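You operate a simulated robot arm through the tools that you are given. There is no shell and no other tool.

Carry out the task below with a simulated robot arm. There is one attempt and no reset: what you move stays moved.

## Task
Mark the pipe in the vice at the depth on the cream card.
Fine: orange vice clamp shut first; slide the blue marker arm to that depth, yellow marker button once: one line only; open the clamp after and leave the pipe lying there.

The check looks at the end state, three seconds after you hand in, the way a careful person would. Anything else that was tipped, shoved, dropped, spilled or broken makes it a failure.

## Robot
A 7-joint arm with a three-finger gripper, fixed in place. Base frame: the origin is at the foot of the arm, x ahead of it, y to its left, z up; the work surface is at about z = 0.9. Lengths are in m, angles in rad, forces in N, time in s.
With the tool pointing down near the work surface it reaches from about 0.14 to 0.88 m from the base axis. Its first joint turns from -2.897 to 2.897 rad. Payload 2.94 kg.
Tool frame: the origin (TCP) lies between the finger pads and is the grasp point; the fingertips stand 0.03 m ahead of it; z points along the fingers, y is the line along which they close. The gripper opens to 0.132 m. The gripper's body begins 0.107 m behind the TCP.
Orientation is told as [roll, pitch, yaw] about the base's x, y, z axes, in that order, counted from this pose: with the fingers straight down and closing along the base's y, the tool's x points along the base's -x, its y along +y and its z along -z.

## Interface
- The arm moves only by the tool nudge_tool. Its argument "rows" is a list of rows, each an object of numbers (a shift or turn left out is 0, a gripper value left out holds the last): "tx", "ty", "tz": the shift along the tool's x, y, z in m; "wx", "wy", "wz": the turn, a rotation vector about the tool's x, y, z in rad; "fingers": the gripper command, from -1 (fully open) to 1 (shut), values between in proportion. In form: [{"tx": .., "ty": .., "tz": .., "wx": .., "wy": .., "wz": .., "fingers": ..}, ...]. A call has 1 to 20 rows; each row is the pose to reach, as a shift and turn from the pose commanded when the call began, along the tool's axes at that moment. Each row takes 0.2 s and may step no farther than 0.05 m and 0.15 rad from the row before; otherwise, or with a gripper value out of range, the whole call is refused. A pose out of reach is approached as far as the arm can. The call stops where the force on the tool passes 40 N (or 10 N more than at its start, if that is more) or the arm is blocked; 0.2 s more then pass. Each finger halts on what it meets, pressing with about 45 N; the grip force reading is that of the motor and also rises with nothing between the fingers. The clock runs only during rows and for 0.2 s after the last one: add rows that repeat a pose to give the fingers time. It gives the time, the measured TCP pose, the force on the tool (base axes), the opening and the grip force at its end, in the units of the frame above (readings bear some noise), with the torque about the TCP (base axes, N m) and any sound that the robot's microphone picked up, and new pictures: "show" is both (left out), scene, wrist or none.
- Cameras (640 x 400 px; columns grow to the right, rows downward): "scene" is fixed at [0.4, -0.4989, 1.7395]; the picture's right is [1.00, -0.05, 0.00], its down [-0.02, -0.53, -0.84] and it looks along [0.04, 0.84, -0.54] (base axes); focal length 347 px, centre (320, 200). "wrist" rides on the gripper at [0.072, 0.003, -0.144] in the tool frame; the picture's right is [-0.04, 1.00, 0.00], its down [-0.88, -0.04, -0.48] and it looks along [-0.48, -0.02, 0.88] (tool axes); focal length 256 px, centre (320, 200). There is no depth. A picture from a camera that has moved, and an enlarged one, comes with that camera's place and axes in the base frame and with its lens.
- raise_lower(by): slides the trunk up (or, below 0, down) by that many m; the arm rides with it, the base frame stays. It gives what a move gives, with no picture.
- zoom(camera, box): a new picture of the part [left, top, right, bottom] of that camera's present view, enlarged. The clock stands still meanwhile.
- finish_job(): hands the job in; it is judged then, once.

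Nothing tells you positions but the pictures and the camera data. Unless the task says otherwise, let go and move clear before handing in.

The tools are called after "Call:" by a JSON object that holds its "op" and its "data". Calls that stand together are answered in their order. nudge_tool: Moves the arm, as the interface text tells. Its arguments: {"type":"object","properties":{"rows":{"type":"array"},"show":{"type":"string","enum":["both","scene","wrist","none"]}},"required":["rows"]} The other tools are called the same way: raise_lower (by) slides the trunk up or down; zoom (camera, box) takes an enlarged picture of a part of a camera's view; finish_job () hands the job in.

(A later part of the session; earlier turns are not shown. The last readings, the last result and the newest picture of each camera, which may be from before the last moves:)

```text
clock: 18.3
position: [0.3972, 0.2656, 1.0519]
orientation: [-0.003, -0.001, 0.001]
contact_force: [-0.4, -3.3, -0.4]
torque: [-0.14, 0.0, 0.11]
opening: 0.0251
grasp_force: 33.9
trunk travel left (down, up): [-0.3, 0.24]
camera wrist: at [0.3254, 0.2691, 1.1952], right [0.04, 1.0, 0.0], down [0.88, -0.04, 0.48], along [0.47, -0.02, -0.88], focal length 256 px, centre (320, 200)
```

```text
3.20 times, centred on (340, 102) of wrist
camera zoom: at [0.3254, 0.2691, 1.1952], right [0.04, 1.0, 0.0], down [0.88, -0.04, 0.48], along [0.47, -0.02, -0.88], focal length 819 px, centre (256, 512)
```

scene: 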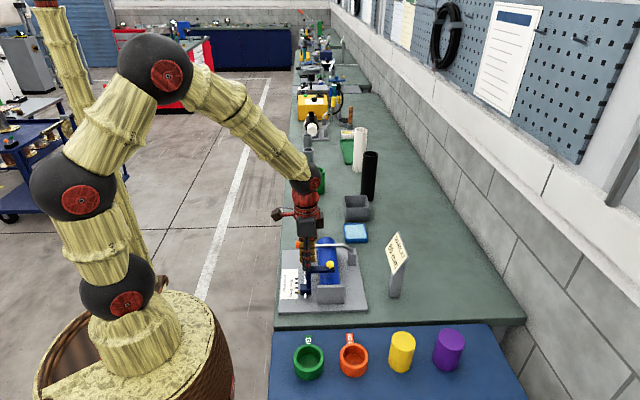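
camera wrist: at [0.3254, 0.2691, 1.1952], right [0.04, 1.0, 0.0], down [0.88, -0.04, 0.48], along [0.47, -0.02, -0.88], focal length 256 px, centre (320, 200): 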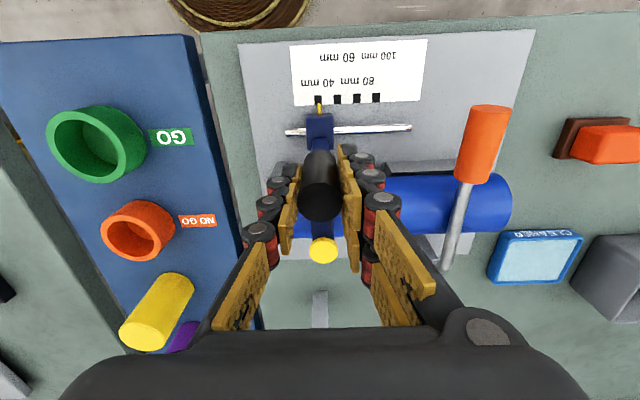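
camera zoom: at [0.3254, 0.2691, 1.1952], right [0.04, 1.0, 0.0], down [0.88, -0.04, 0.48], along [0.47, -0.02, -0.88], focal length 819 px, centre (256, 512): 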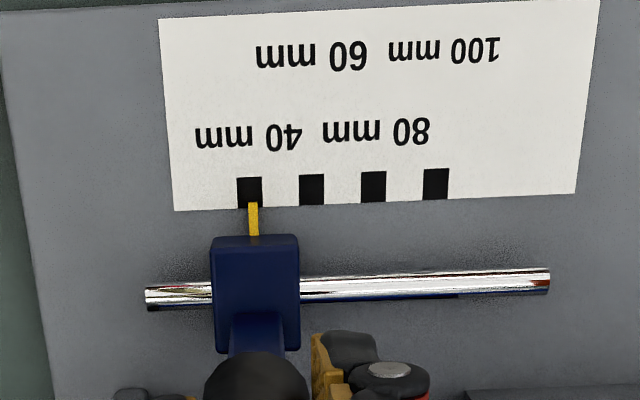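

The knob is gripped (opening 25 mm). I'll slide the arm 40 mm in +y slowly.

Call:
{"op": "nudge_tool", "data": {"rows": [{"ty": 0.005}, {"ty": 0.01}, {"ty": 0.015}, {"ty": 0.02}, {"ty": 0.025}, {"ty": 0.03}, {"ty": 0.035}, {"ty": 0.04}, {"ty": 0.04}]}}

Call:
{"op": "zoom", "data": {"camera": "wrist", "box": [240, 40, 440, 165]}}

Call:
{"op": "zoom", "data": {"camera": "scene", "box": [270, 220, 370, 310]}}

```text
clock: 20.3
position: [0.3963, 0.3062, 1.0504]
orientation: [-0.002, -0.001, 0.002]
contact_force: [-2.6, -2.5, 11.1]
torque: [-0.7, -0.82, 0.5]
opening: 0.0232
grasp_force: 44.9
trunk travel left (down, up): [-0.3, 0.24]
camera wrist: at [0.3245, 0.3094, 1.195], right [0.04, 1.0, 0.0], down [0.88, -0.04, 0.48], along [0.48, -0.02, -0.88], focal length 256 px, centre (320, 200)
```

scene: 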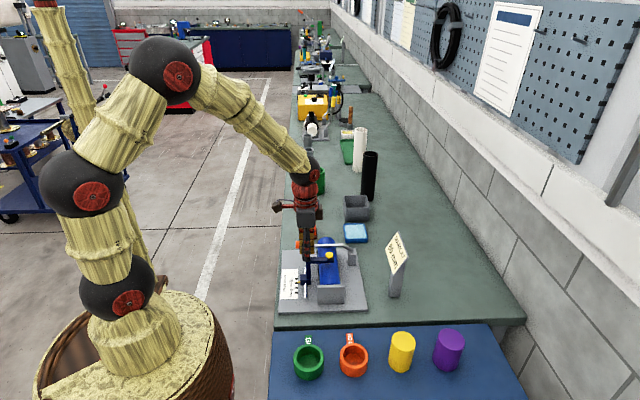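
wrist: 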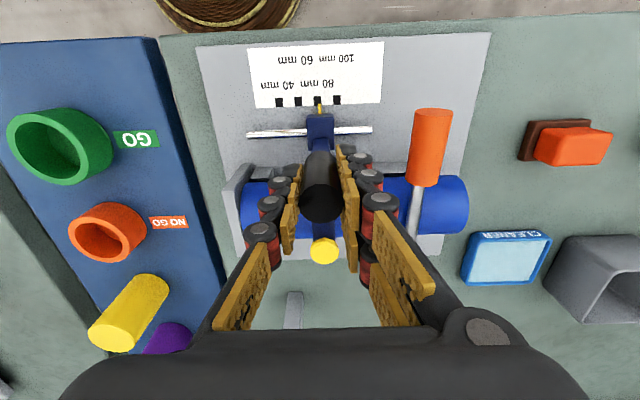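

```text
3.20 times, centred on (340, 102) of wrist
camera zoom: at [0.3245, 0.3094, 1.195], right [0.04, 1.0, 0.0], down [0.88, -0.04, 0.48], along [0.48, -0.02, -0.88], focal length 819 px, centre (256, 512)
```

zoom: 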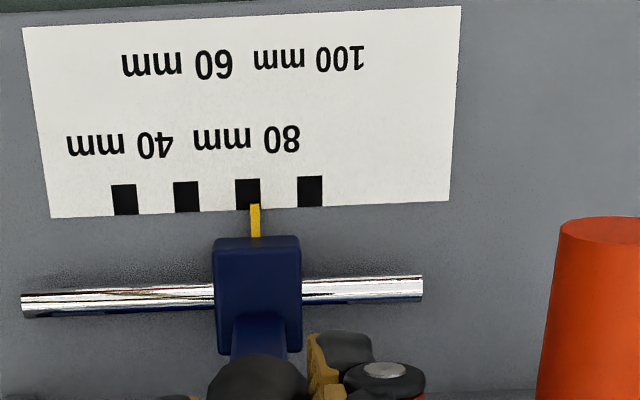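

```text
4.44 times, centred on (320, 265) of scene
camera zoom: at [0.4, -0.4989, 1.7395], right [1.0, -0.05, 0.0], down [-0.02, -0.53, -0.84], along [0.04, 0.84, -0.54], focal length 1541 px, centre (320, -89)
```

zoom: 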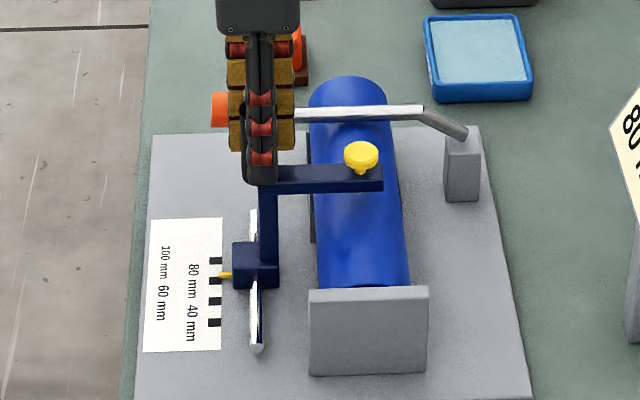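

The pointer is now near the 80 mm tick, though it seems slightly past center. I'll zoom in more to measure the offset.

Call:
{"op": "zoom", "data": {"camera": "wrist", "box": [295, 85, 345, 117]}}

Call:
{"op": "zoom", "data": {"camera": "scene", "box": [285, 270, 325, 300]}}

```text
12.50 times, centred on (320, 101) of wrist
camera zoom: at [0.3245, 0.3094, 1.195], right [0.04, 1.0, 0.0], down [0.88, -0.04, 0.48], along [0.48, -0.02, -0.88], focal length 3200 px, centre (320, 1438)
```

zoom: 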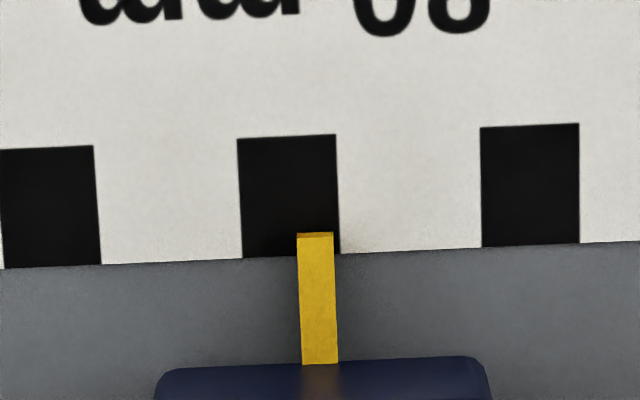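

```text
13.33 times, centred on (305, 285) of scene
camera zoom: at [0.4, -0.4989, 1.7395], right [1.0, -0.05, 0.0], down [-0.02, -0.53, -0.84], along [0.04, 0.84, -0.54], focal length 4624 px, centre (520, -933)
```

zoom: 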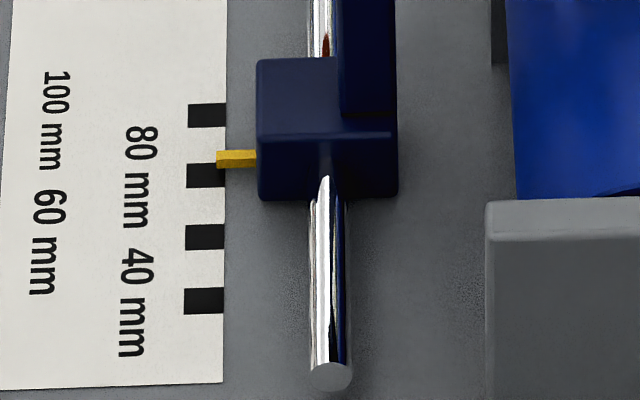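

The pointer is about 2 mm past the center of the 80 mm tick. I'll nudge it back 2 mm while still gripping and re-measure.

Call:
{"op": "nudge_tool", "data": {"rows": [{"ty": -0.001}, {"ty": -0.002}, {"ty": -0.002}, {"ty": -0.002}], "show": "wrist"}}

Call:
{"op": "zoom", "data": {"camera": "wrist", "box": [295, 85, 345, 117]}}

Call:
{"op": "zoom", "data": {"camera": "scene", "box": [285, 270, 325, 300]}}

```text
clock: 21.3
position: [0.3966, 0.3052, 1.0521]
orientation: [-0.004, -0.002, 0.004]
contact_force: [-3.1, -0.5, 12.3]
torque: [-0.28, -0.27, 0.25]
opening: 0.0233
grasp_force: 45.5
trunk travel left (down, up): [-0.3, 0.24]
camera wrist: at [0.3245, 0.3076, 1.195], right [0.04, 1.0, 0.0], down [0.88, -0.04, 0.48], along [0.48, -0.02, -0.88], focal length 256 px, centre (320, 200)
```

wrist: 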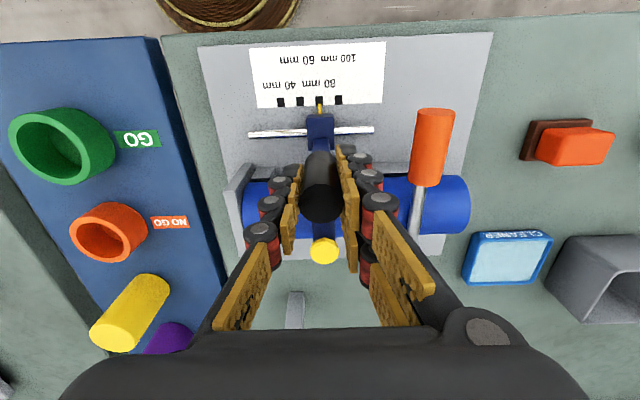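

```text
12.50 times, centred on (320, 101) of wrist
camera zoom: at [0.3245, 0.3076, 1.195], right [0.04, 1.0, 0.0], down [0.88, -0.04, 0.48], along [0.48, -0.02, -0.88], focal length 3200 px, centre (320, 1438)
```

zoom: 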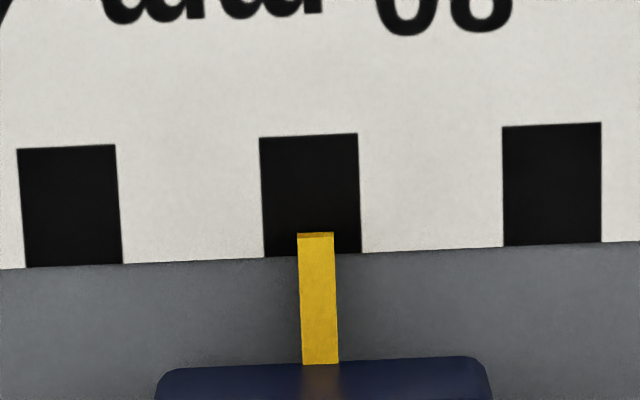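

```text
13.33 times, centred on (305, 285) of scene
camera zoom: at [0.4, -0.4989, 1.7395], right [1.0, -0.05, 0.0], down [-0.02, -0.53, -0.84], along [0.04, 0.84, -0.54], focal length 4624 px, centre (520, -933)
```

zoom: 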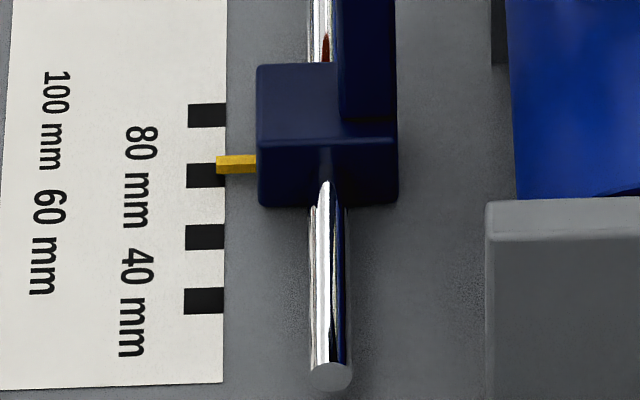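

The pointer is now within about 0.3 mm of the 80 mm tick's center. I'll trim 0.3 mm, open the fingers gently, rise straight up, and re-check the pointer.

Call:
{"op": "nudge_tool", "data": {"rows": [{"ty": -0.0003}, {"ty": -0.0003, "fingers": 0.24}, {"ty": -0.0003, "fingers": 0.24}, {"ty": -0.0003, "fingers": 0.24}, {"ty": -0.0003, "fingers": 0.24}, {"ty": -0.0003, "tz": -0.04}, {"ty": -0.0003, "tz": -0.085}, {"ty": -0.0003, "tz": -0.085}]}}

Call:
{"op": "zoom", "data": {"camera": "wrist", "box": [295, 70, 345, 102]}}

Call:
{"op": "zoom", "data": {"camera": "wrist", "box": [220, 60, 440, 220]}}

Call:
{"op": "zoom", "data": {"camera": "scene", "box": [270, 220, 370, 310]}}

```text
clock: 22.6
position: [0.3972, 0.3016, 1.0519]
orientation: [-0.008, 0.003, 0.001]
contact_force: [4.3, 0.3, -22.8]
torque: [2.31, -2.82, 0.06]
opening: 0.0498
grasp_force: 0.1
trunk travel left (down, up): [-0.3, 0.24]
stopped in row 6: the force on the tool passed its limit at 80 N (the readings are from after the stop); the commanded pose is now the measured one
camera wrist: at [0.3254, 0.3053, 1.196], right [0.04, 1.0, -0.01], down [0.88, -0.03, 0.47], along [0.47, -0.03, -0.88], focal length 256 px, centre (320, 200)
```

scene: 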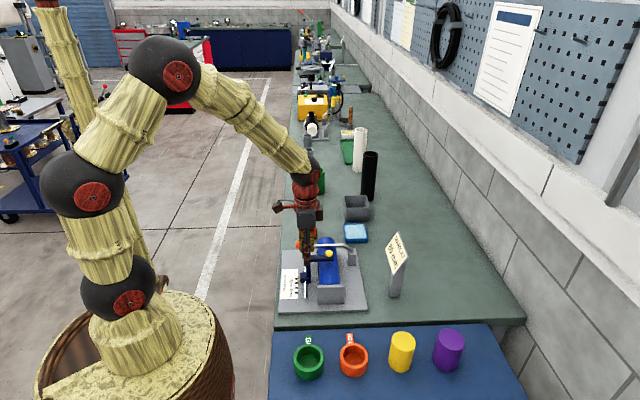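
wrist: 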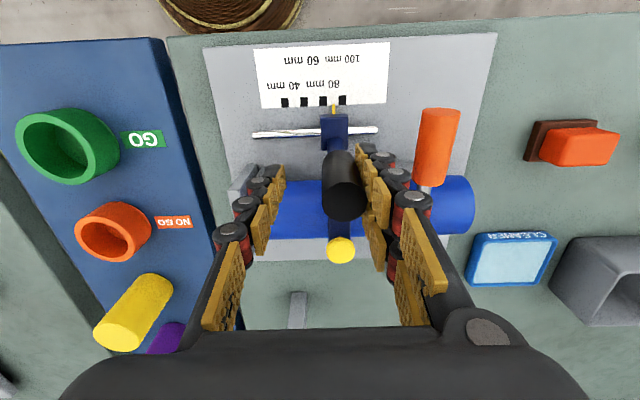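

```text
12.50 times, centred on (320, 86) of wrist
camera zoom: at [0.3254, 0.3053, 1.196], right [0.04, 1.0, -0.01], down [0.88, -0.03, 0.47], along [0.47, -0.03, -0.88], focal length 3200 px, centre (320, 1625)
```

zoom: 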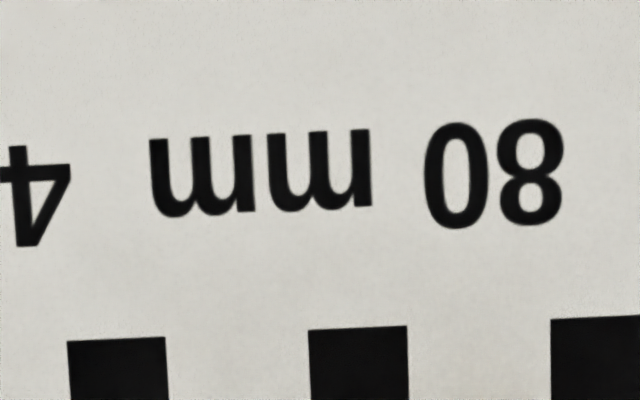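

```text
2.50 times, centred on (330, 140) of wrist
camera zoom: at [0.3254, 0.3053, 1.196], right [0.04, 1.0, -0.01], down [0.88, -0.03, 0.47], along [0.47, -0.03, -0.88], focal length 640 px, centre (295, 350)
```

zoom: 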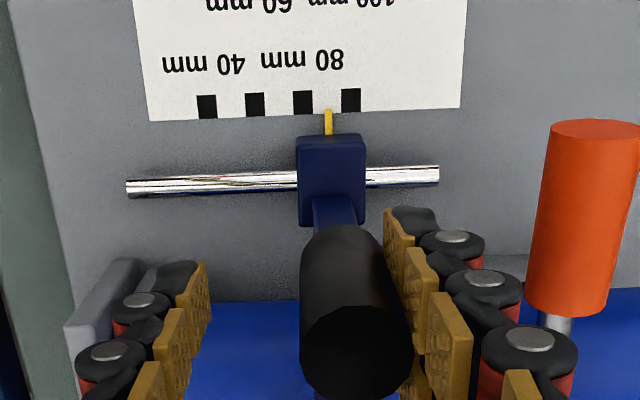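

```text
4.44 times, centred on (320, 265) of scene
camera zoom: at [0.4, -0.4989, 1.7395], right [1.0, -0.05, 0.0], down [-0.02, -0.53, -0.84], along [0.04, 0.84, -0.54], focal length 1541 px, centre (320, -89)
```

zoom: 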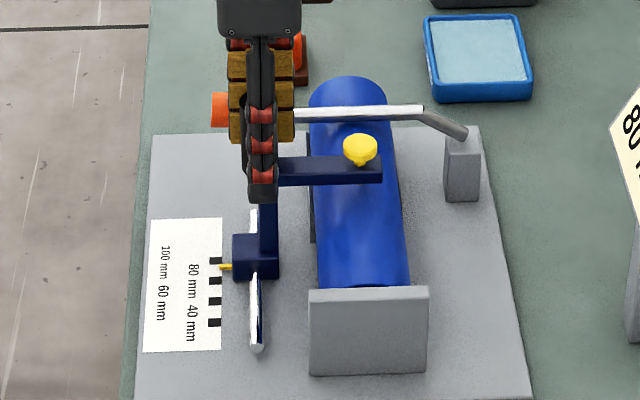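

Something held the tool as it tried to rise, and the marker arm shifted past the 80 mm tick when the fingers opened. Before moving again I need a close look at how the fingers and knob are touching.

Call:
{"op": "zoom", "data": {"camera": "wrist", "box": [270, 130, 420, 240]}}

Call:
{"op": "zoom", "data": {"camera": "scene", "box": [300, 225, 350, 275]}}

Call:
{"op": "zoom", "data": {"camera": "scene", "box": [260, 160, 360, 270]}}

```text
3.64 times, centred on (345, 185) of wrist
camera zoom: at [0.3254, 0.3053, 1.196], right [0.04, 1.0, -0.01], down [0.88, -0.03, 0.47], along [0.47, -0.03, -0.88], focal length 931 px, centre (229, 254)
```

zoom: 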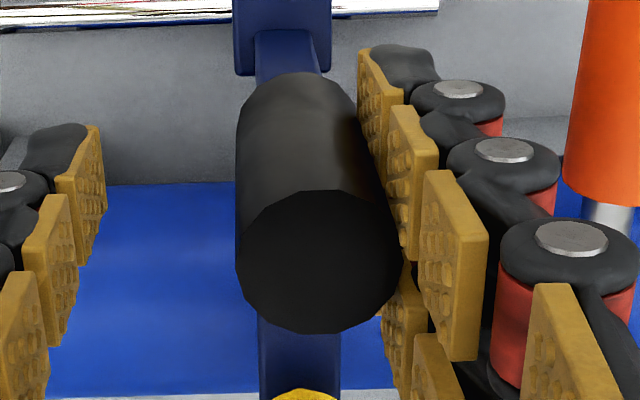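

```text
8.00 times, centred on (325, 250) of scene
camera zoom: at [0.4, -0.4989, 1.7395], right [1.0, -0.05, 0.0], down [-0.02, -0.53, -0.84], along [0.04, 0.84, -0.54], focal length 2774 px, centre (280, -200)
```

zoom: 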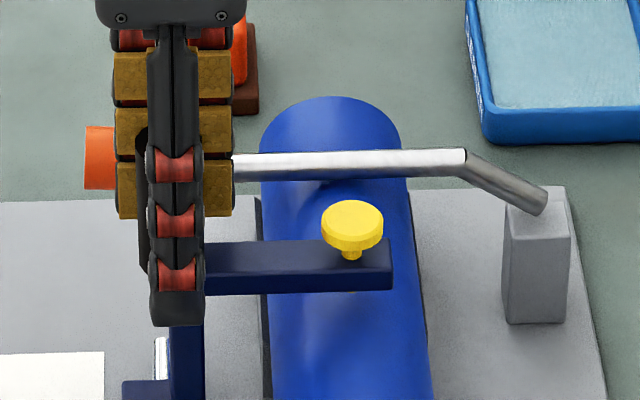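

```text
3.64 times, centred on (310, 215) of scene
camera zoom: at [0.4, -0.4989, 1.7395], right [1.0, -0.05, 0.0], down [-0.02, -0.53, -0.84], along [0.04, 0.84, -0.54], focal length 1261 px, centre (356, 146)
```

zoom: 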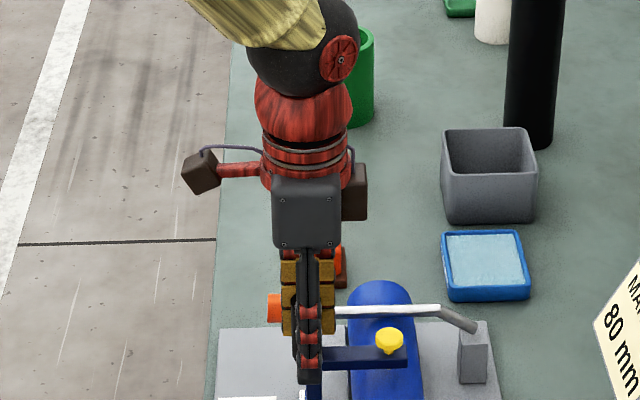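

The knob appears to be pressed against the +y finger and followed it as it opened. I'll hold still a moment to see whether the force relaxes.

Call:
{"op": "nudge_tool", "data": {"rows": [{"tz": 0.0}, {"tz": 0.0}, {"tz": 0.0}], "show": "wrist"}}

```text
clock: 23.4
position: [0.3966, 0.3018, 1.0521]
orientation: [-0.011, 0.007, 0.001]
contact_force: [13.0, 0.4, -36.3]
torque: [1.17, -3.09, -0.06]
opening: 0.0491
grasp_force: 0.1
trunk travel left (down, up): [-0.3, 0.24]
camera wrist: at [0.3258, 0.3059, 1.1962], right [0.04, 1.0, -0.01], down [0.88, -0.03, 0.47], along [0.47, -0.03, -0.88], focal length 256 px, centre (320, 200)
```

wrist: 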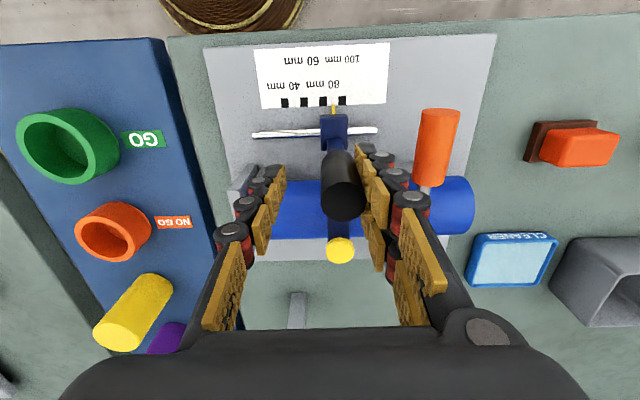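

The tool is being held downward, so I'll ease down a couple of millimetres to relieve the load.

Call:
{"op": "nudge_tool", "data": {"rows": [{"tz": 0.001}, {"tz": 0.002}, {"tz": 0.002}], "show": "wrist"}}

```text
clock: 24.2
position: [0.3967, 0.3024, 1.0509]
orientation: [-0.007, 0.003, 0.002]
contact_force: [11.8, -0.3, -17.9]
torque: [-0.64, -2.46, -0.09]
opening: 0.0487
grasp_force: 0.2
trunk travel left (down, up): [-0.3, 0.24]
camera wrist: at [0.3254, 0.3059, 1.196], right [0.04, 1.0, -0.01], down [0.88, -0.03, 0.47], along [0.47, -0.03, -0.88], focal length 256 px, centre (320, 200)
```

wrist: 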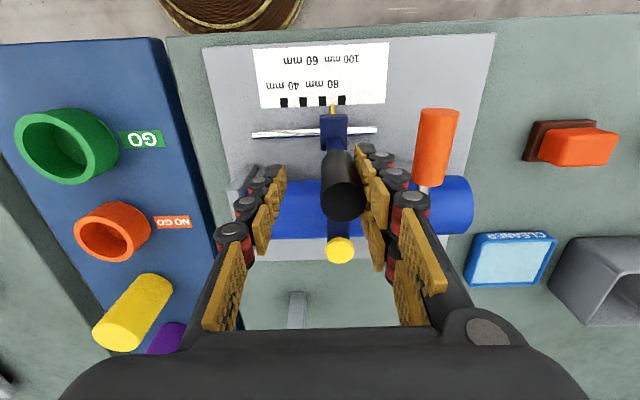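

I'll test whether the knob is really stuck to the +y finger by moving 3 mm in +y, which would leave a gap if it's just resting there.

Call:
{"op": "nudge_tool", "data": {"rows": [{"ty": 0.001, "tz": 0.0005}, {"ty": 0.002, "tz": 0.001}, {"ty": 0.003, "tz": 0.001}, {"ty": 0.003, "tz": 0.001}], "show": "wrist"}}

Call:
{"op": "zoom", "data": {"camera": "wrist", "box": [220, 80, 440, 220]}}

```text
clock: 25.2
position: [0.3974, 0.3042, 1.0522]
orientation: [-0.006, 0.002, 0.001]
contact_force: [10.4, -1.3, 6.0]
torque: [0.26, -3.64, 0.07]
opening: 0.05
grasp_force: 0.1
trunk travel left (down, up): [-0.3, 0.24]
camera wrist: at [0.325, 0.3087, 1.1958], right [0.04, 1.0, -0.01], down [0.88, -0.03, 0.47], along [0.47, -0.03, -0.88], focal length 256 px, centre (320, 200)
```

wrist: 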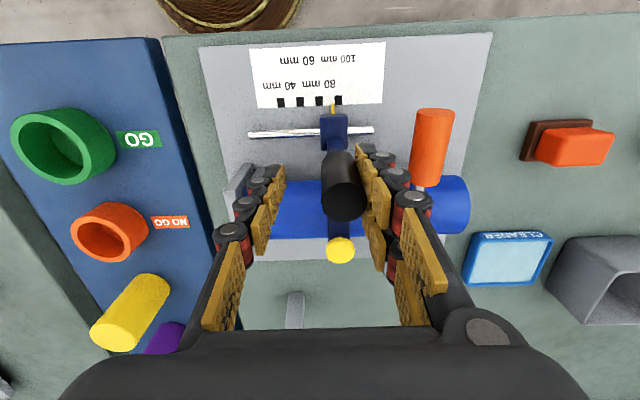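

```text
2.86 times, centred on (330, 150) of wrist
camera zoom: at [0.325, 0.3087, 1.1958], right [0.04, 1.0, -0.01], down [0.88, -0.03, 0.47], along [0.47, -0.03, -0.88], focal length 731 px, centre (291, 343)
```

zoom: 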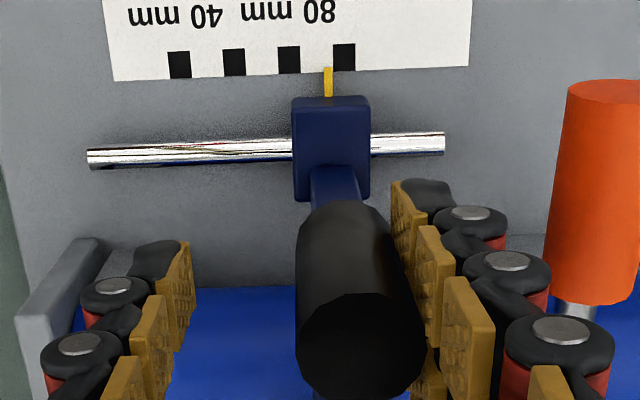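

The knob moves with the +y side of the gripper: that side has two prongs and the round knob has wedged between them. A small yaw about the knob's axis should break the wedge without dragging the arm, so I'll try that gently.

Call:
{"op": "nudge_tool", "data": {"rows": [{"wz": 0.04, "tx": 0.0005}, {"wz": 0.08, "tx": 0.001}, {"wz": 0.12, "tx": 0.0016}, {"wz": 0.16, "tx": 0.0021}, {"wz": 0.16, "tx": 0.0021}], "show": "wrist"}}

Call:
{"op": "zoom", "data": {"camera": "wrist", "box": [220, 80, 440, 220]}}

```text
clock: 26.4
position: [0.3903, 0.3045, 1.0515]
orientation: [-0.01, 0.003, -0.16]
contact_force: [-12.3, 1.2, 25.5]
torque: [2.06, 0.44, 0.27]
opening: 0.0517
grasp_force: 0.5
trunk travel left (down, up): [-0.3, 0.24]
camera wrist: at [0.3204, 0.3193, 1.1958], right [0.2, 0.98, -0.01], down [0.86, -0.17, 0.47], along [0.46, -0.1, -0.88], focal length 256 px, centre (320, 200)
```

wrist: 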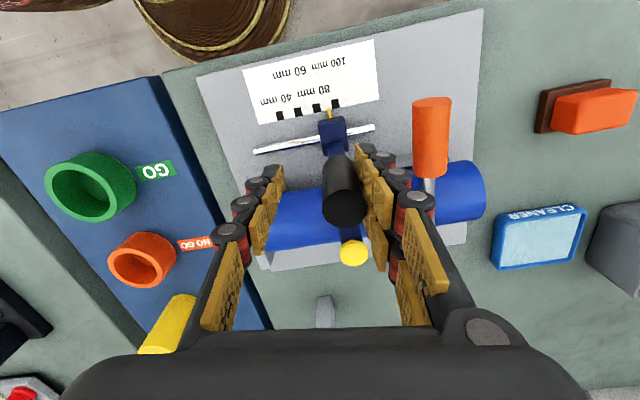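

```text
2.86 times, centred on (330, 150) of wrist
camera zoom: at [0.3204, 0.3193, 1.1958], right [0.2, 0.98, -0.01], down [0.86, -0.17, 0.47], along [0.46, -0.1, -0.88], focal length 731 px, centre (291, 343)
```

zoom: 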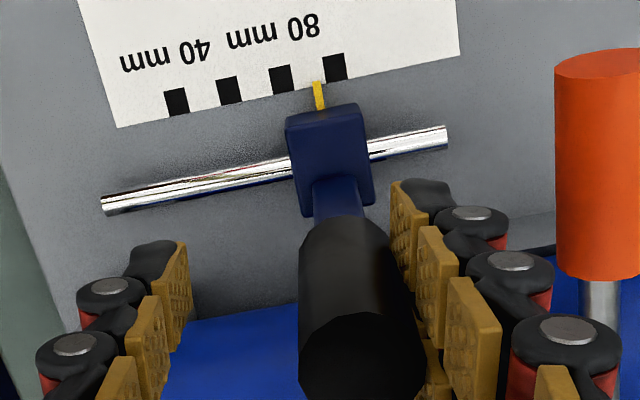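

The yaw turned freely but the knob still seems held. I'll rotate back while lifting slowly, so slip at the contacts frees the knob vertically.

Call:
{"op": "nudge_tool", "data": {"rows": [{"wz": -0.06, "tx": -0.0008, "tz": -0.003}, {"wz": -0.12, "tx": -0.0016, "tz": -0.006}, {"wz": -0.18, "tx": -0.0024, "tz": -0.009}, {"wz": -0.24, "tx": -0.0032, "tz": -0.012}, {"wz": -0.3, "tx": -0.004, "tz": -0.015}], "show": "wrist"}}

Call:
{"op": "zoom", "data": {"camera": "wrist", "box": [220, 80, 440, 220]}}

```text
clock: 27.2
position: [0.3937, 0.3001, 1.0513]
orientation: [-0.016, 0.012, 0.011]
contact_force: [8.8, 0.0, -19.0]
torque: [-0.5, -0.38, -0.31]
opening: 0.0501
grasp_force: 0.0
trunk travel left (down, up): [-0.3, 0.24]
stopped in row 4: the force on the tool passed its limit at 45 N (the readings are from after the stop); the commanded pose is now the measured one
camera wrist: at [0.3243, 0.3048, 1.1969], right [0.03, 1.0, -0.02], down [0.89, -0.02, 0.46], along [0.46, -0.03, -0.89], focal length 256 px, centre (320, 200)
```

wrist: 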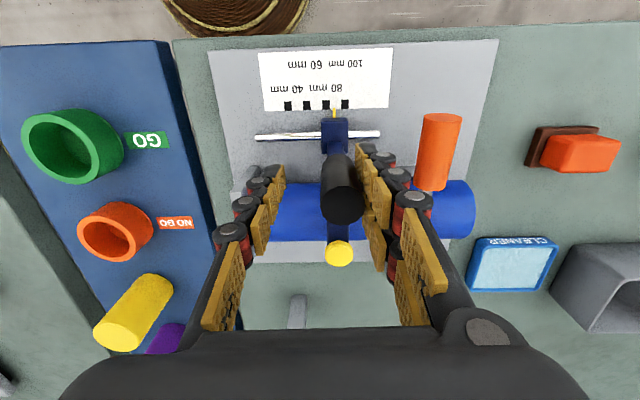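

```text
2.86 times, centred on (330, 150) of wrist
camera zoom: at [0.3243, 0.3048, 1.1969], right [0.03, 1.0, -0.02], down [0.89, -0.02, 0.46], along [0.46, -0.03, -0.89], focal length 731 px, centre (291, 343)
```

zoom: 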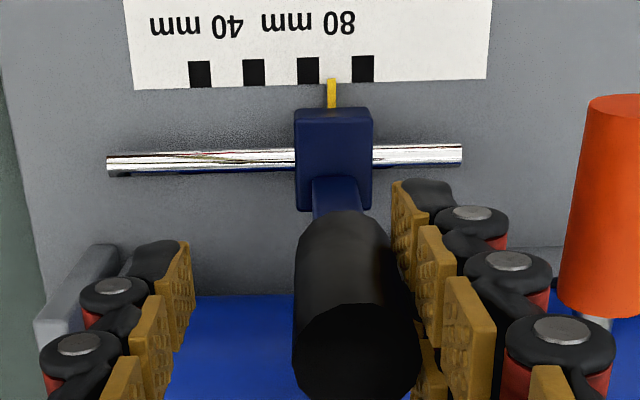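

The knob is still held, free only in yaw and along the rail. The most direct way to un-wedge is to keep drawing the prongs in +y until the carriage reaches its own end stop and the knob pops out, so I'll do that slowly.

Call:
{"op": "nudge_tool", "data": {"rows": [{"wx": -0.016, "wy": -0.012, "wz": 0.011, "tx": -0.003, "tz": 0.0}, {"wx": -0.016, "wy": -0.012, "wz": 0.011, "tx": -0.003, "ty": 0.004}, {"wx": -0.016, "wy": -0.012, "wz": 0.011, "tx": -0.003, "ty": 0.008}, {"wx": -0.016, "wy": -0.012, "wz": 0.011, "tx": -0.003, "ty": 0.012}, {"wx": -0.016, "wy": -0.012, "wz": 0.011, "tx": -0.003, "ty": 0.012}]}}

Call:
{"op": "zoom", "data": {"camera": "wrist", "box": [220, 80, 440, 220]}}

```text
clock: 28.4
position: [0.3941, 0.3125, 1.0515]
orientation: [-0.005, 0.003, 0.002]
contact_force: [-13.5, -1.2, -29.7]
torque: [-1.17, 0.45, 0.26]
opening: 0.0482
grasp_force: 0.0
trunk travel left (down, up): [-0.3, 0.24]
camera wrist: at [0.3224, 0.3161, 1.1959], right [0.04, 1.0, 0.0], down [0.88, -0.04, 0.47], along [0.47, -0.02, -0.88], focal length 256 px, centre (320, 200)
```

scene: 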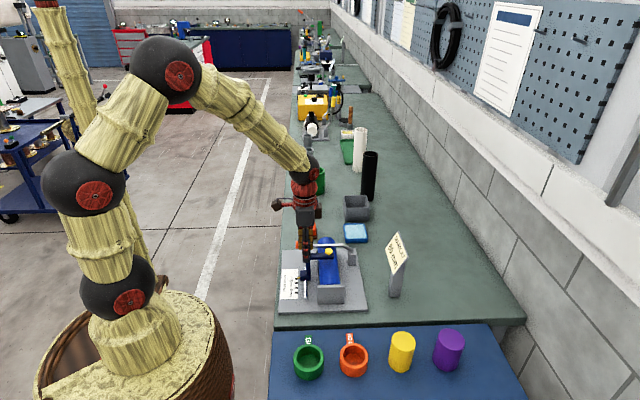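
wrist: 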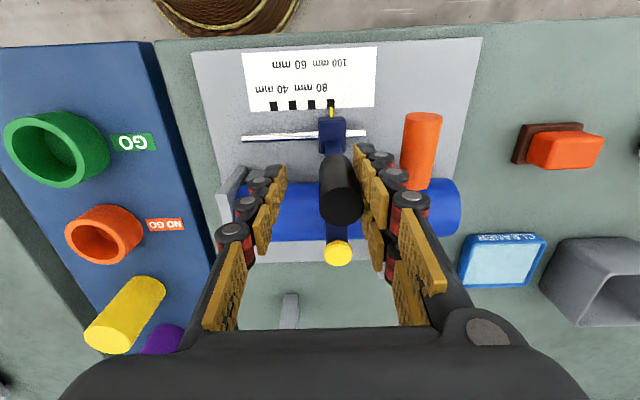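

```text
2.86 times, centred on (330, 150) of wrist
camera zoom: at [0.3224, 0.3161, 1.1959], right [0.04, 1.0, 0.0], down [0.88, -0.04, 0.47], along [0.47, -0.02, -0.88], focal length 731 px, centre (291, 343)
```

zoom: 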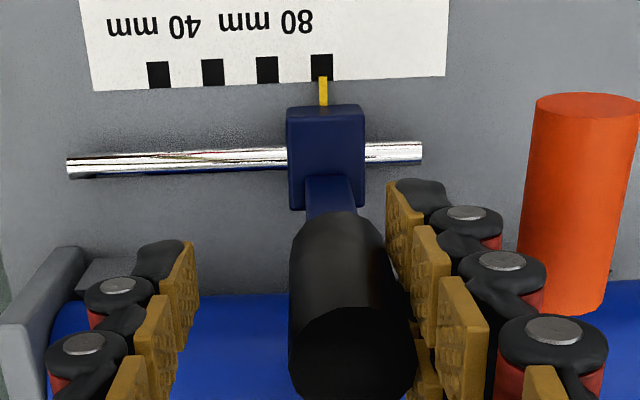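

The carriage rode along to 100 mm with almost no resistance. The fingertips (z≈1.021) clear the lever handle's top (z≈1.009), so I'll keep drawing in +y until the carriage stops.

Call:
{"op": "nudge_tool", "data": {"rows": [{"ty": 0.003}, {"ty": 0.006}, {"ty": 0.009}, {"ty": 0.012}, {"ty": 0.015}, {"ty": 0.015}], "show": "wrist"}}

Call:
{"op": "zoom", "data": {"camera": "wrist", "box": [220, 80, 440, 220]}}

Call:
{"op": "zoom", "data": {"camera": "scene", "box": [270, 220, 370, 310]}}

```text
clock: 29.5
position: [0.3943, 0.3194, 1.0524]
orientation: [-0.005, 0.008, -0.001]
contact_force: [2.7, -19.3, 3.1]
torque: [0.72, -0.07, -0.14]
opening: 0.038
grasp_force: 0.0
trunk travel left (down, up): [-0.3, 0.24]
stopped in row 5: the force on the tool passed its limit at 42 N (the readings are from after the stop); the commanded pose is now the measured one
camera wrist: at [0.3228, 0.323, 1.1963], right [0.04, 1.0, -0.01], down [0.88, -0.04, 0.47], along [0.47, -0.03, -0.88], focal length 256 px, centre (320, 200)
```

wrist: 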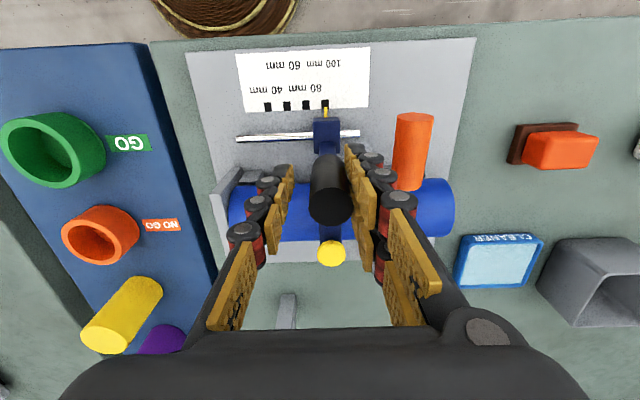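

```text
2.86 times, centred on (330, 150) of wrist
camera zoom: at [0.3228, 0.323, 1.1963], right [0.04, 1.0, -0.01], down [0.88, -0.04, 0.47], along [0.47, -0.03, -0.88], focal length 731 px, centre (291, 343)
```

zoom: 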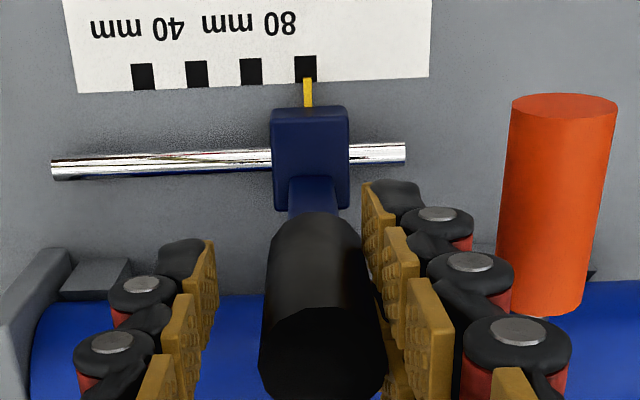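

```text
4.44 times, centred on (320, 265) of scene
camera zoom: at [0.4, -0.4989, 1.7395], right [1.0, -0.05, 0.0], down [-0.02, -0.53, -0.84], along [0.04, 0.84, -0.54], focal length 1541 px, centre (320, -89)
```

zoom: 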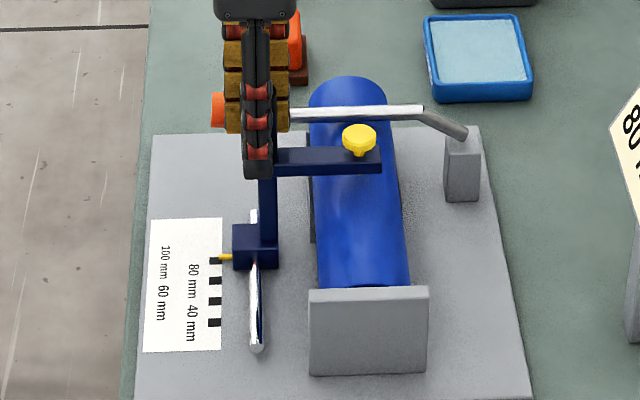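

The carriage is at its end near 100 mm, and the fingers are being pulled inward rather than letting go. I'll look very closely at the contact before trying anything else.

Call:
{"op": "zoom", "data": {"camera": "wrist", "box": [300, 140, 390, 230]}}

Call:
{"op": "zoom", "data": {"camera": "scene", "box": [305, 215, 345, 265]}}

Call:
{"op": "zoom", "data": {"camera": "wrist", "box": [330, 130, 450, 210]}}

```text
4.44 times, centred on (345, 185) of wrist
camera zoom: at [0.3228, 0.323, 1.1963], right [0.04, 1.0, -0.01], down [0.88, -0.04, 0.47], along [0.47, -0.03, -0.88], focal length 1138 px, centre (209, 267)
```

zoom: 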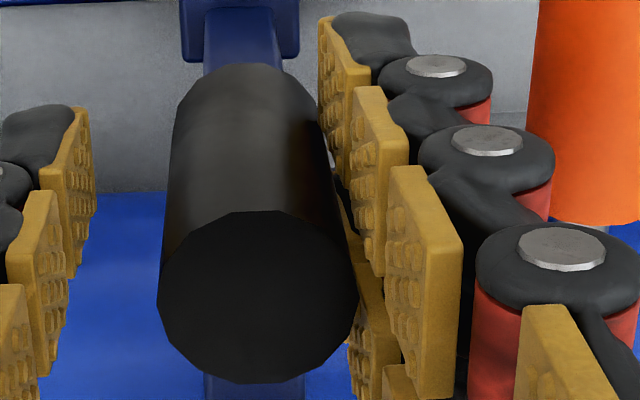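

```text
8.00 times, centred on (325, 240) of scene
camera zoom: at [0.4, -0.4989, 1.7395], right [1.0, -0.05, 0.0], down [-0.02, -0.53, -0.84], along [0.04, 0.84, -0.54], focal length 2774 px, centre (280, -120)
```

zoom: 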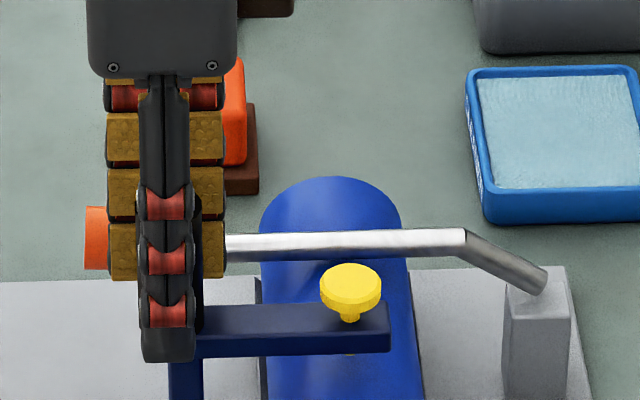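

```text
5.00 times, centred on (390, 170) of wrist
camera zoom: at [0.3228, 0.323, 1.1963], right [0.04, 1.0, -0.01], down [0.88, -0.04, 0.47], along [0.47, -0.03, -0.88], focal length 1280 px, centre (-30, 350)
```

zoom: 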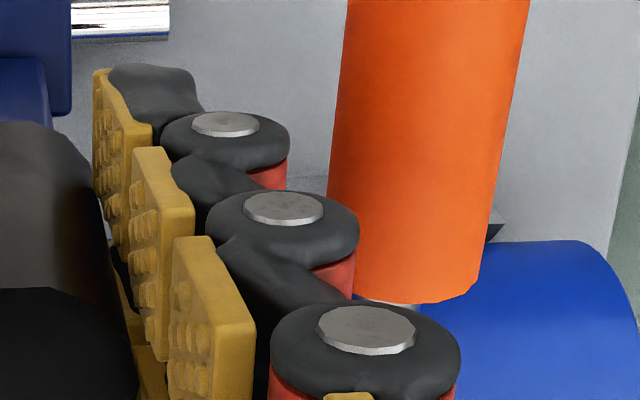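

There's actually a visible gap between knob and pads, so the hold behaves like a grip that hasn't been released by my partial opening. I'll open the fingers clearly wide while shifting -y to keep the strain low.

Call:
{"op": "nudge_tool", "data": {"rows": [{"ty": -0.006, "fingers": -0.06}, {"ty": -0.012, "fingers": -0.3}, {"ty": -0.018, "fingers": -0.5}, {"ty": -0.018, "fingers": -0.5}, {"ty": -0.018, "fingers": -0.5}], "show": "wrist"}}

Call:
{"op": "zoom", "data": {"camera": "wrist", "box": [220, 80, 440, 220]}}

Call:
{"op": "zoom", "data": {"camera": "scene", "box": [270, 220, 370, 310]}}

```text
clock: 30.7
position: [0.3931, 0.2997, 1.05]
orientation: [-0.009, 0.01, -0.002]
contact_force: [11.3, -27.4, -22.7]
torque: [-0.24, -0.45, -0.52]
opening: 0.0773
grasp_force: 0.2
trunk travel left (down, up): [-0.3, 0.24]
camera wrist: at [0.3233, 0.3039, 1.1939], right [0.04, 1.0, -0.01], down [0.88, -0.04, 0.47], along [0.47, -0.03, -0.88], focal length 256 px, centre (320, 200)
```

wrist: 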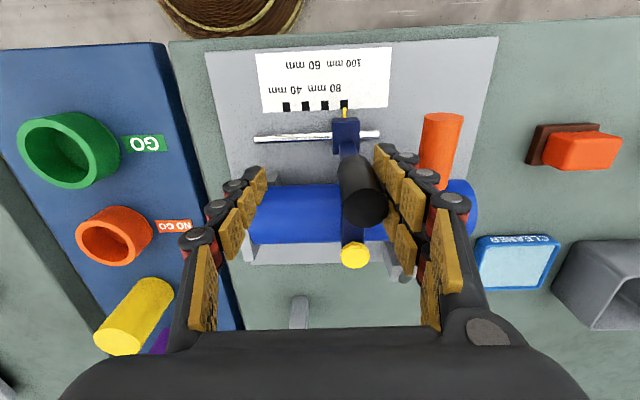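

```text
2.86 times, centred on (330, 150) of wrist
camera zoom: at [0.3233, 0.3039, 1.1939], right [0.04, 1.0, -0.01], down [0.88, -0.04, 0.47], along [0.47, -0.03, -0.88], focal length 731 px, centre (291, 343)
```

zoom: 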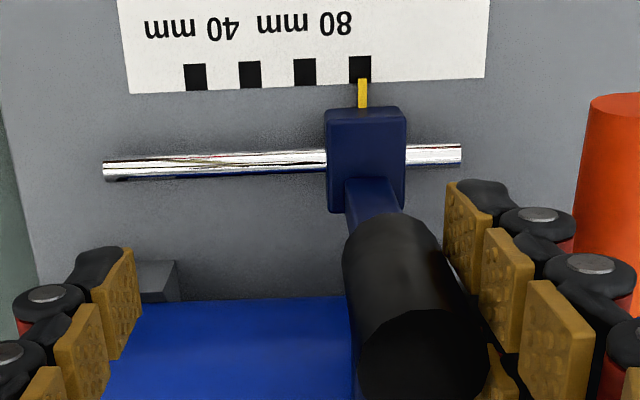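

```text
4.44 times, centred on (320, 265) of scene
camera zoom: at [0.4, -0.4989, 1.7395], right [1.0, -0.05, 0.0], down [-0.02, -0.53, -0.84], along [0.04, 0.84, -0.54], focal length 1541 px, centre (320, -89)
```

zoom: 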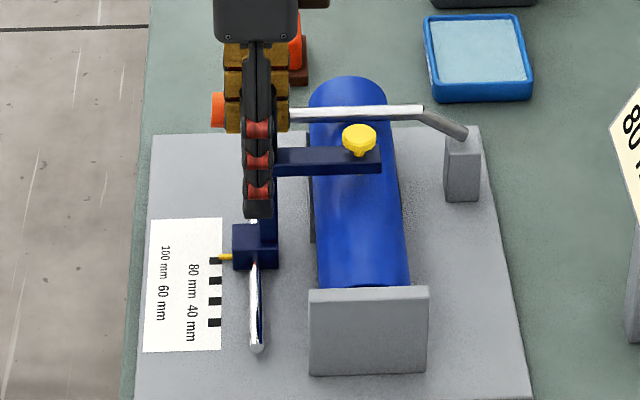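

It's still held even with about 27 N of pull, so the round knob seems jammed rather than resting. I'll keep this steady pull and add small yaw wiggles about the knob's axis to let it roll out.

Call:
{"op": "nudge_tool", "data": {"rows": [{"wz": 0.05, "tx": 0.0013}, {"wz": 0.1, "tx": 0.0027}, {"wz": 0.05, "tx": 0.0013}, {"wz": 0.0, "tx": 0.0}, {"wz": -0.05, "tx": -0.0013}, {"wz": -0.1, "tx": -0.0027}, {"wz": -0.05, "tx": -0.0013}, {"wz": 0.0, "tx": 0.0}, {"wz": 0.0, "tx": 0.0}], "show": "wrist"}}

Call:
{"op": "zoom", "data": {"camera": "wrist", "box": [220, 80, 440, 220]}}

```text
clock: 32.7
position: [0.3941, 0.3046, 1.0533]
orientation: [-0.008, 0.005, 0.001]
contact_force: [-0.8, -0.1, 0.2]
torque: [0.02, -0.01, -0.02]
opening: 0.0992
grasp_force: 0.0
trunk travel left (down, up): [-0.3, 0.24]
camera wrist: at [0.322, 0.3083, 1.1962], right [0.04, 1.0, 0.0], down [0.88, -0.04, 0.47], along [0.47, -0.02, -0.88], focal length 256 px, centre (320, 200)
```

wrist: 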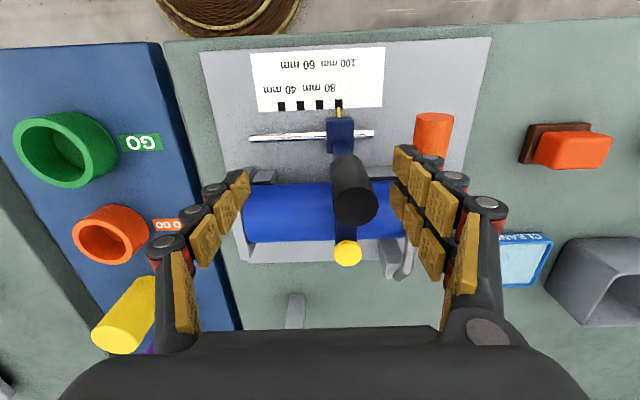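

```text
2.86 times, centred on (330, 150) of wrist
camera zoom: at [0.322, 0.3083, 1.1962], right [0.04, 1.0, 0.0], down [0.88, -0.04, 0.47], along [0.47, -0.02, -0.88], focal length 731 px, centre (291, 343)
```

zoom: 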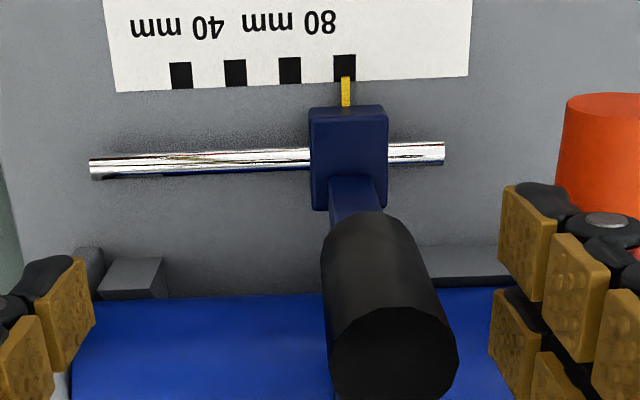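

The knob is free now, with zero force and the arm near 100 mm. I'll rise straight up, close the fingers, and move to the +y side so I can push the knob back with the outside of the closed fingers, avoiding the two-prong gap.

Call:
{"op": "nudge_tool", "data": {"rows": [{"tz": -0.03, "wx": -0.008, "wy": -0.005}, {"tz": -0.06, "wx": -0.008, "wy": -0.005}, {"tz": -0.095, "wx": -0.008, "wy": -0.005}, {"tz": -0.095, "wx": -0.008, "wy": -0.005, "fingers": 1}, {"tz": -0.095, "ty": 0.04, "wx": -0.008, "wy": -0.005, "fingers": 1}, {"tz": -0.095, "ty": 0.083, "tx": -0.003, "wx": -0.008, "wy": -0.005, "fingers": 1}, {"tz": -0.095, "ty": 0.083, "tx": -0.003, "wx": -0.008, "wy": -0.005, "fingers": 1}, {"tz": -0.095, "ty": 0.083, "tx": -0.003, "wx": -0.008, "wy": -0.005, "fingers": 1}, {"tz": -0.095, "ty": 0.083, "tx": -0.003, "wx": -0.008, "wy": -0.005, "fingers": 1}]}}

Call:
{"op": "zoom", "data": {"camera": "scene", "box": [270, 190, 380, 310]}}

Call:
{"op": "zoom", "data": {"camera": "wrist", "box": [180, 40, 420, 200]}}

```text
clock: 34.7
position: [0.3978, 0.3892, 1.1469]
orientation: [0.005, 0.002, 0.001]
contact_force: [-0.4, 0.0, -0.9]
torque: [0.0, 0.02, -0.01]
opening: 0.0001
grasp_force: 3.6
trunk travel left (down, up): [-0.3, 0.24]
camera wrist: at [0.3253, 0.3914, 1.2913], right [0.04, 1.0, 0.0], down [0.88, -0.04, 0.48], along [0.48, -0.02, -0.88], focal length 256 px, centre (320, 200)
```

scene: 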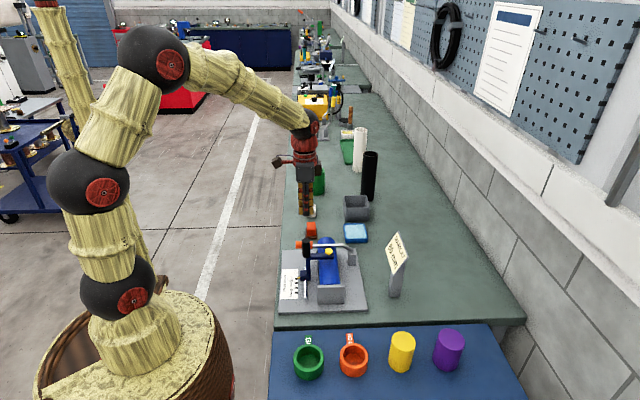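
wrist: 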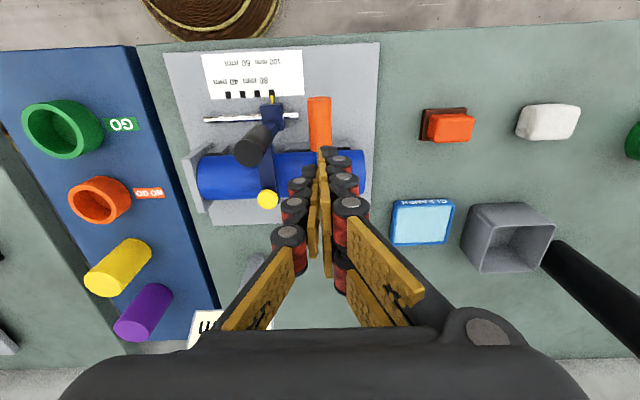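

```text
3.33 times, centred on (325, 250) of scene
camera zoom: at [0.4, -0.4989, 1.7395], right [1.0, -0.05, 0.0], down [-0.02, -0.53, -0.84], along [0.04, 0.84, -0.54], focal length 1156 px, centre (303, 33)
```

zoom: 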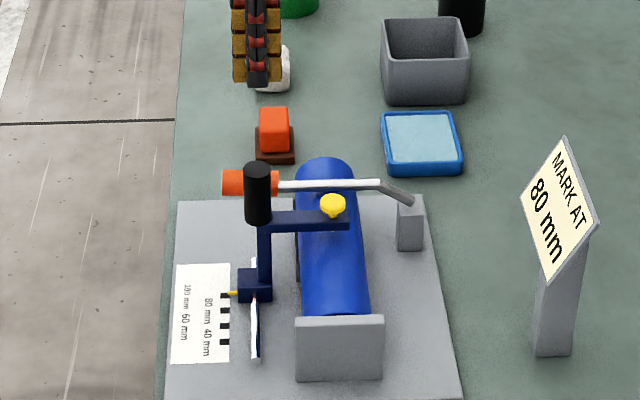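

```text
2.50 times, centred on (300, 120) of wrist
camera zoom: at [0.3253, 0.3914, 1.2913], right [0.04, 1.0, 0.0], down [0.88, -0.04, 0.48], along [0.48, -0.02, -0.88], focal length 640 px, centre (370, 400)
```

zoom: 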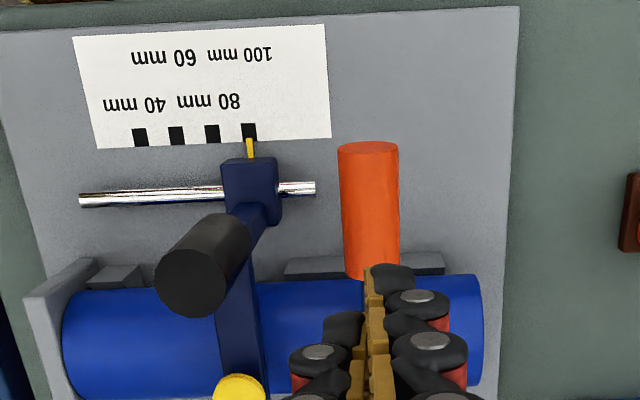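

The arm is at the 100 mm tick and the lever is still shut. I'll descend on the +y side of the knob, staying above the lever handle, and start pushing toward -y.

Call:
{"op": "nudge_tool", "data": {"rows": [{"tz": 0.04}, {"tz": 0.082}, {"tz": 0.082, "ty": -0.008}, {"tz": 0.082, "ty": -0.016}, {"tz": 0.082, "ty": -0.022}, {"tz": 0.082, "ty": -0.026}, {"tz": 0.082, "ty": -0.03}, {"tz": 0.082, "ty": -0.03}]}}

Call:
{"op": "zoom", "data": {"camera": "wrist", "box": [200, 60, 380, 190]}}

Call:
{"op": "zoom", "data": {"camera": "scene", "box": [270, 200, 370, 310]}}

```text
clock: 36.5
position: [0.3963, 0.3584, 1.0651]
orientation: [0.004, -0.001, 0.0]
contact_force: [0.1, 0.3, -0.4]
torque: [0.0, 0.02, 0.01]
opening: 0.0004
grasp_force: 28.3
trunk travel left (down, up): [-0.3, 0.24]
camera wrist: at [0.3247, 0.361, 1.2085], right [0.04, 1.0, 0.0], down [0.88, -0.04, 0.48], along [0.48, -0.02, -0.88], focal length 256 px, centre (320, 200)
```

scene: 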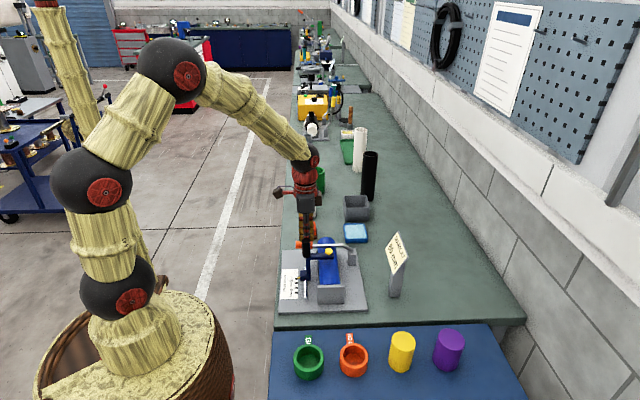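
wrist: 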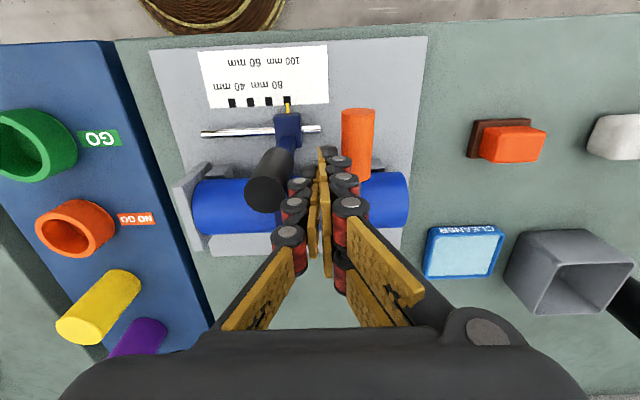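

```text
3.08 times, centred on (290, 125) of wrist
camera zoom: at [0.3247, 0.361, 1.2085], right [0.04, 1.0, 0.0], down [0.88, -0.04, 0.48], along [0.48, -0.02, -0.88], focal length 788 px, centre (412, 431)
```

zoom: 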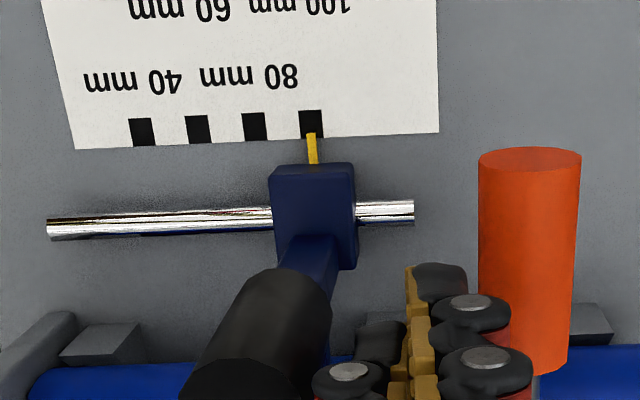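

```text
3.64 times, centred on (320, 255) of scene
camera zoom: at [0.4, -0.4989, 1.7395], right [1.0, -0.05, 0.0], down [-0.02, -0.53, -0.84], along [0.04, 0.84, -0.54], focal length 1261 px, centre (320, 0)
```

zoom: 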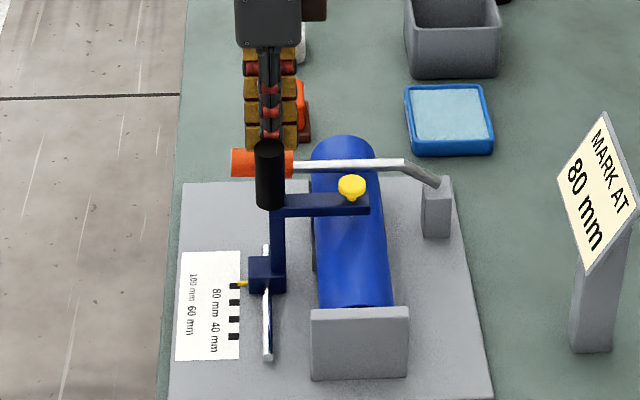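

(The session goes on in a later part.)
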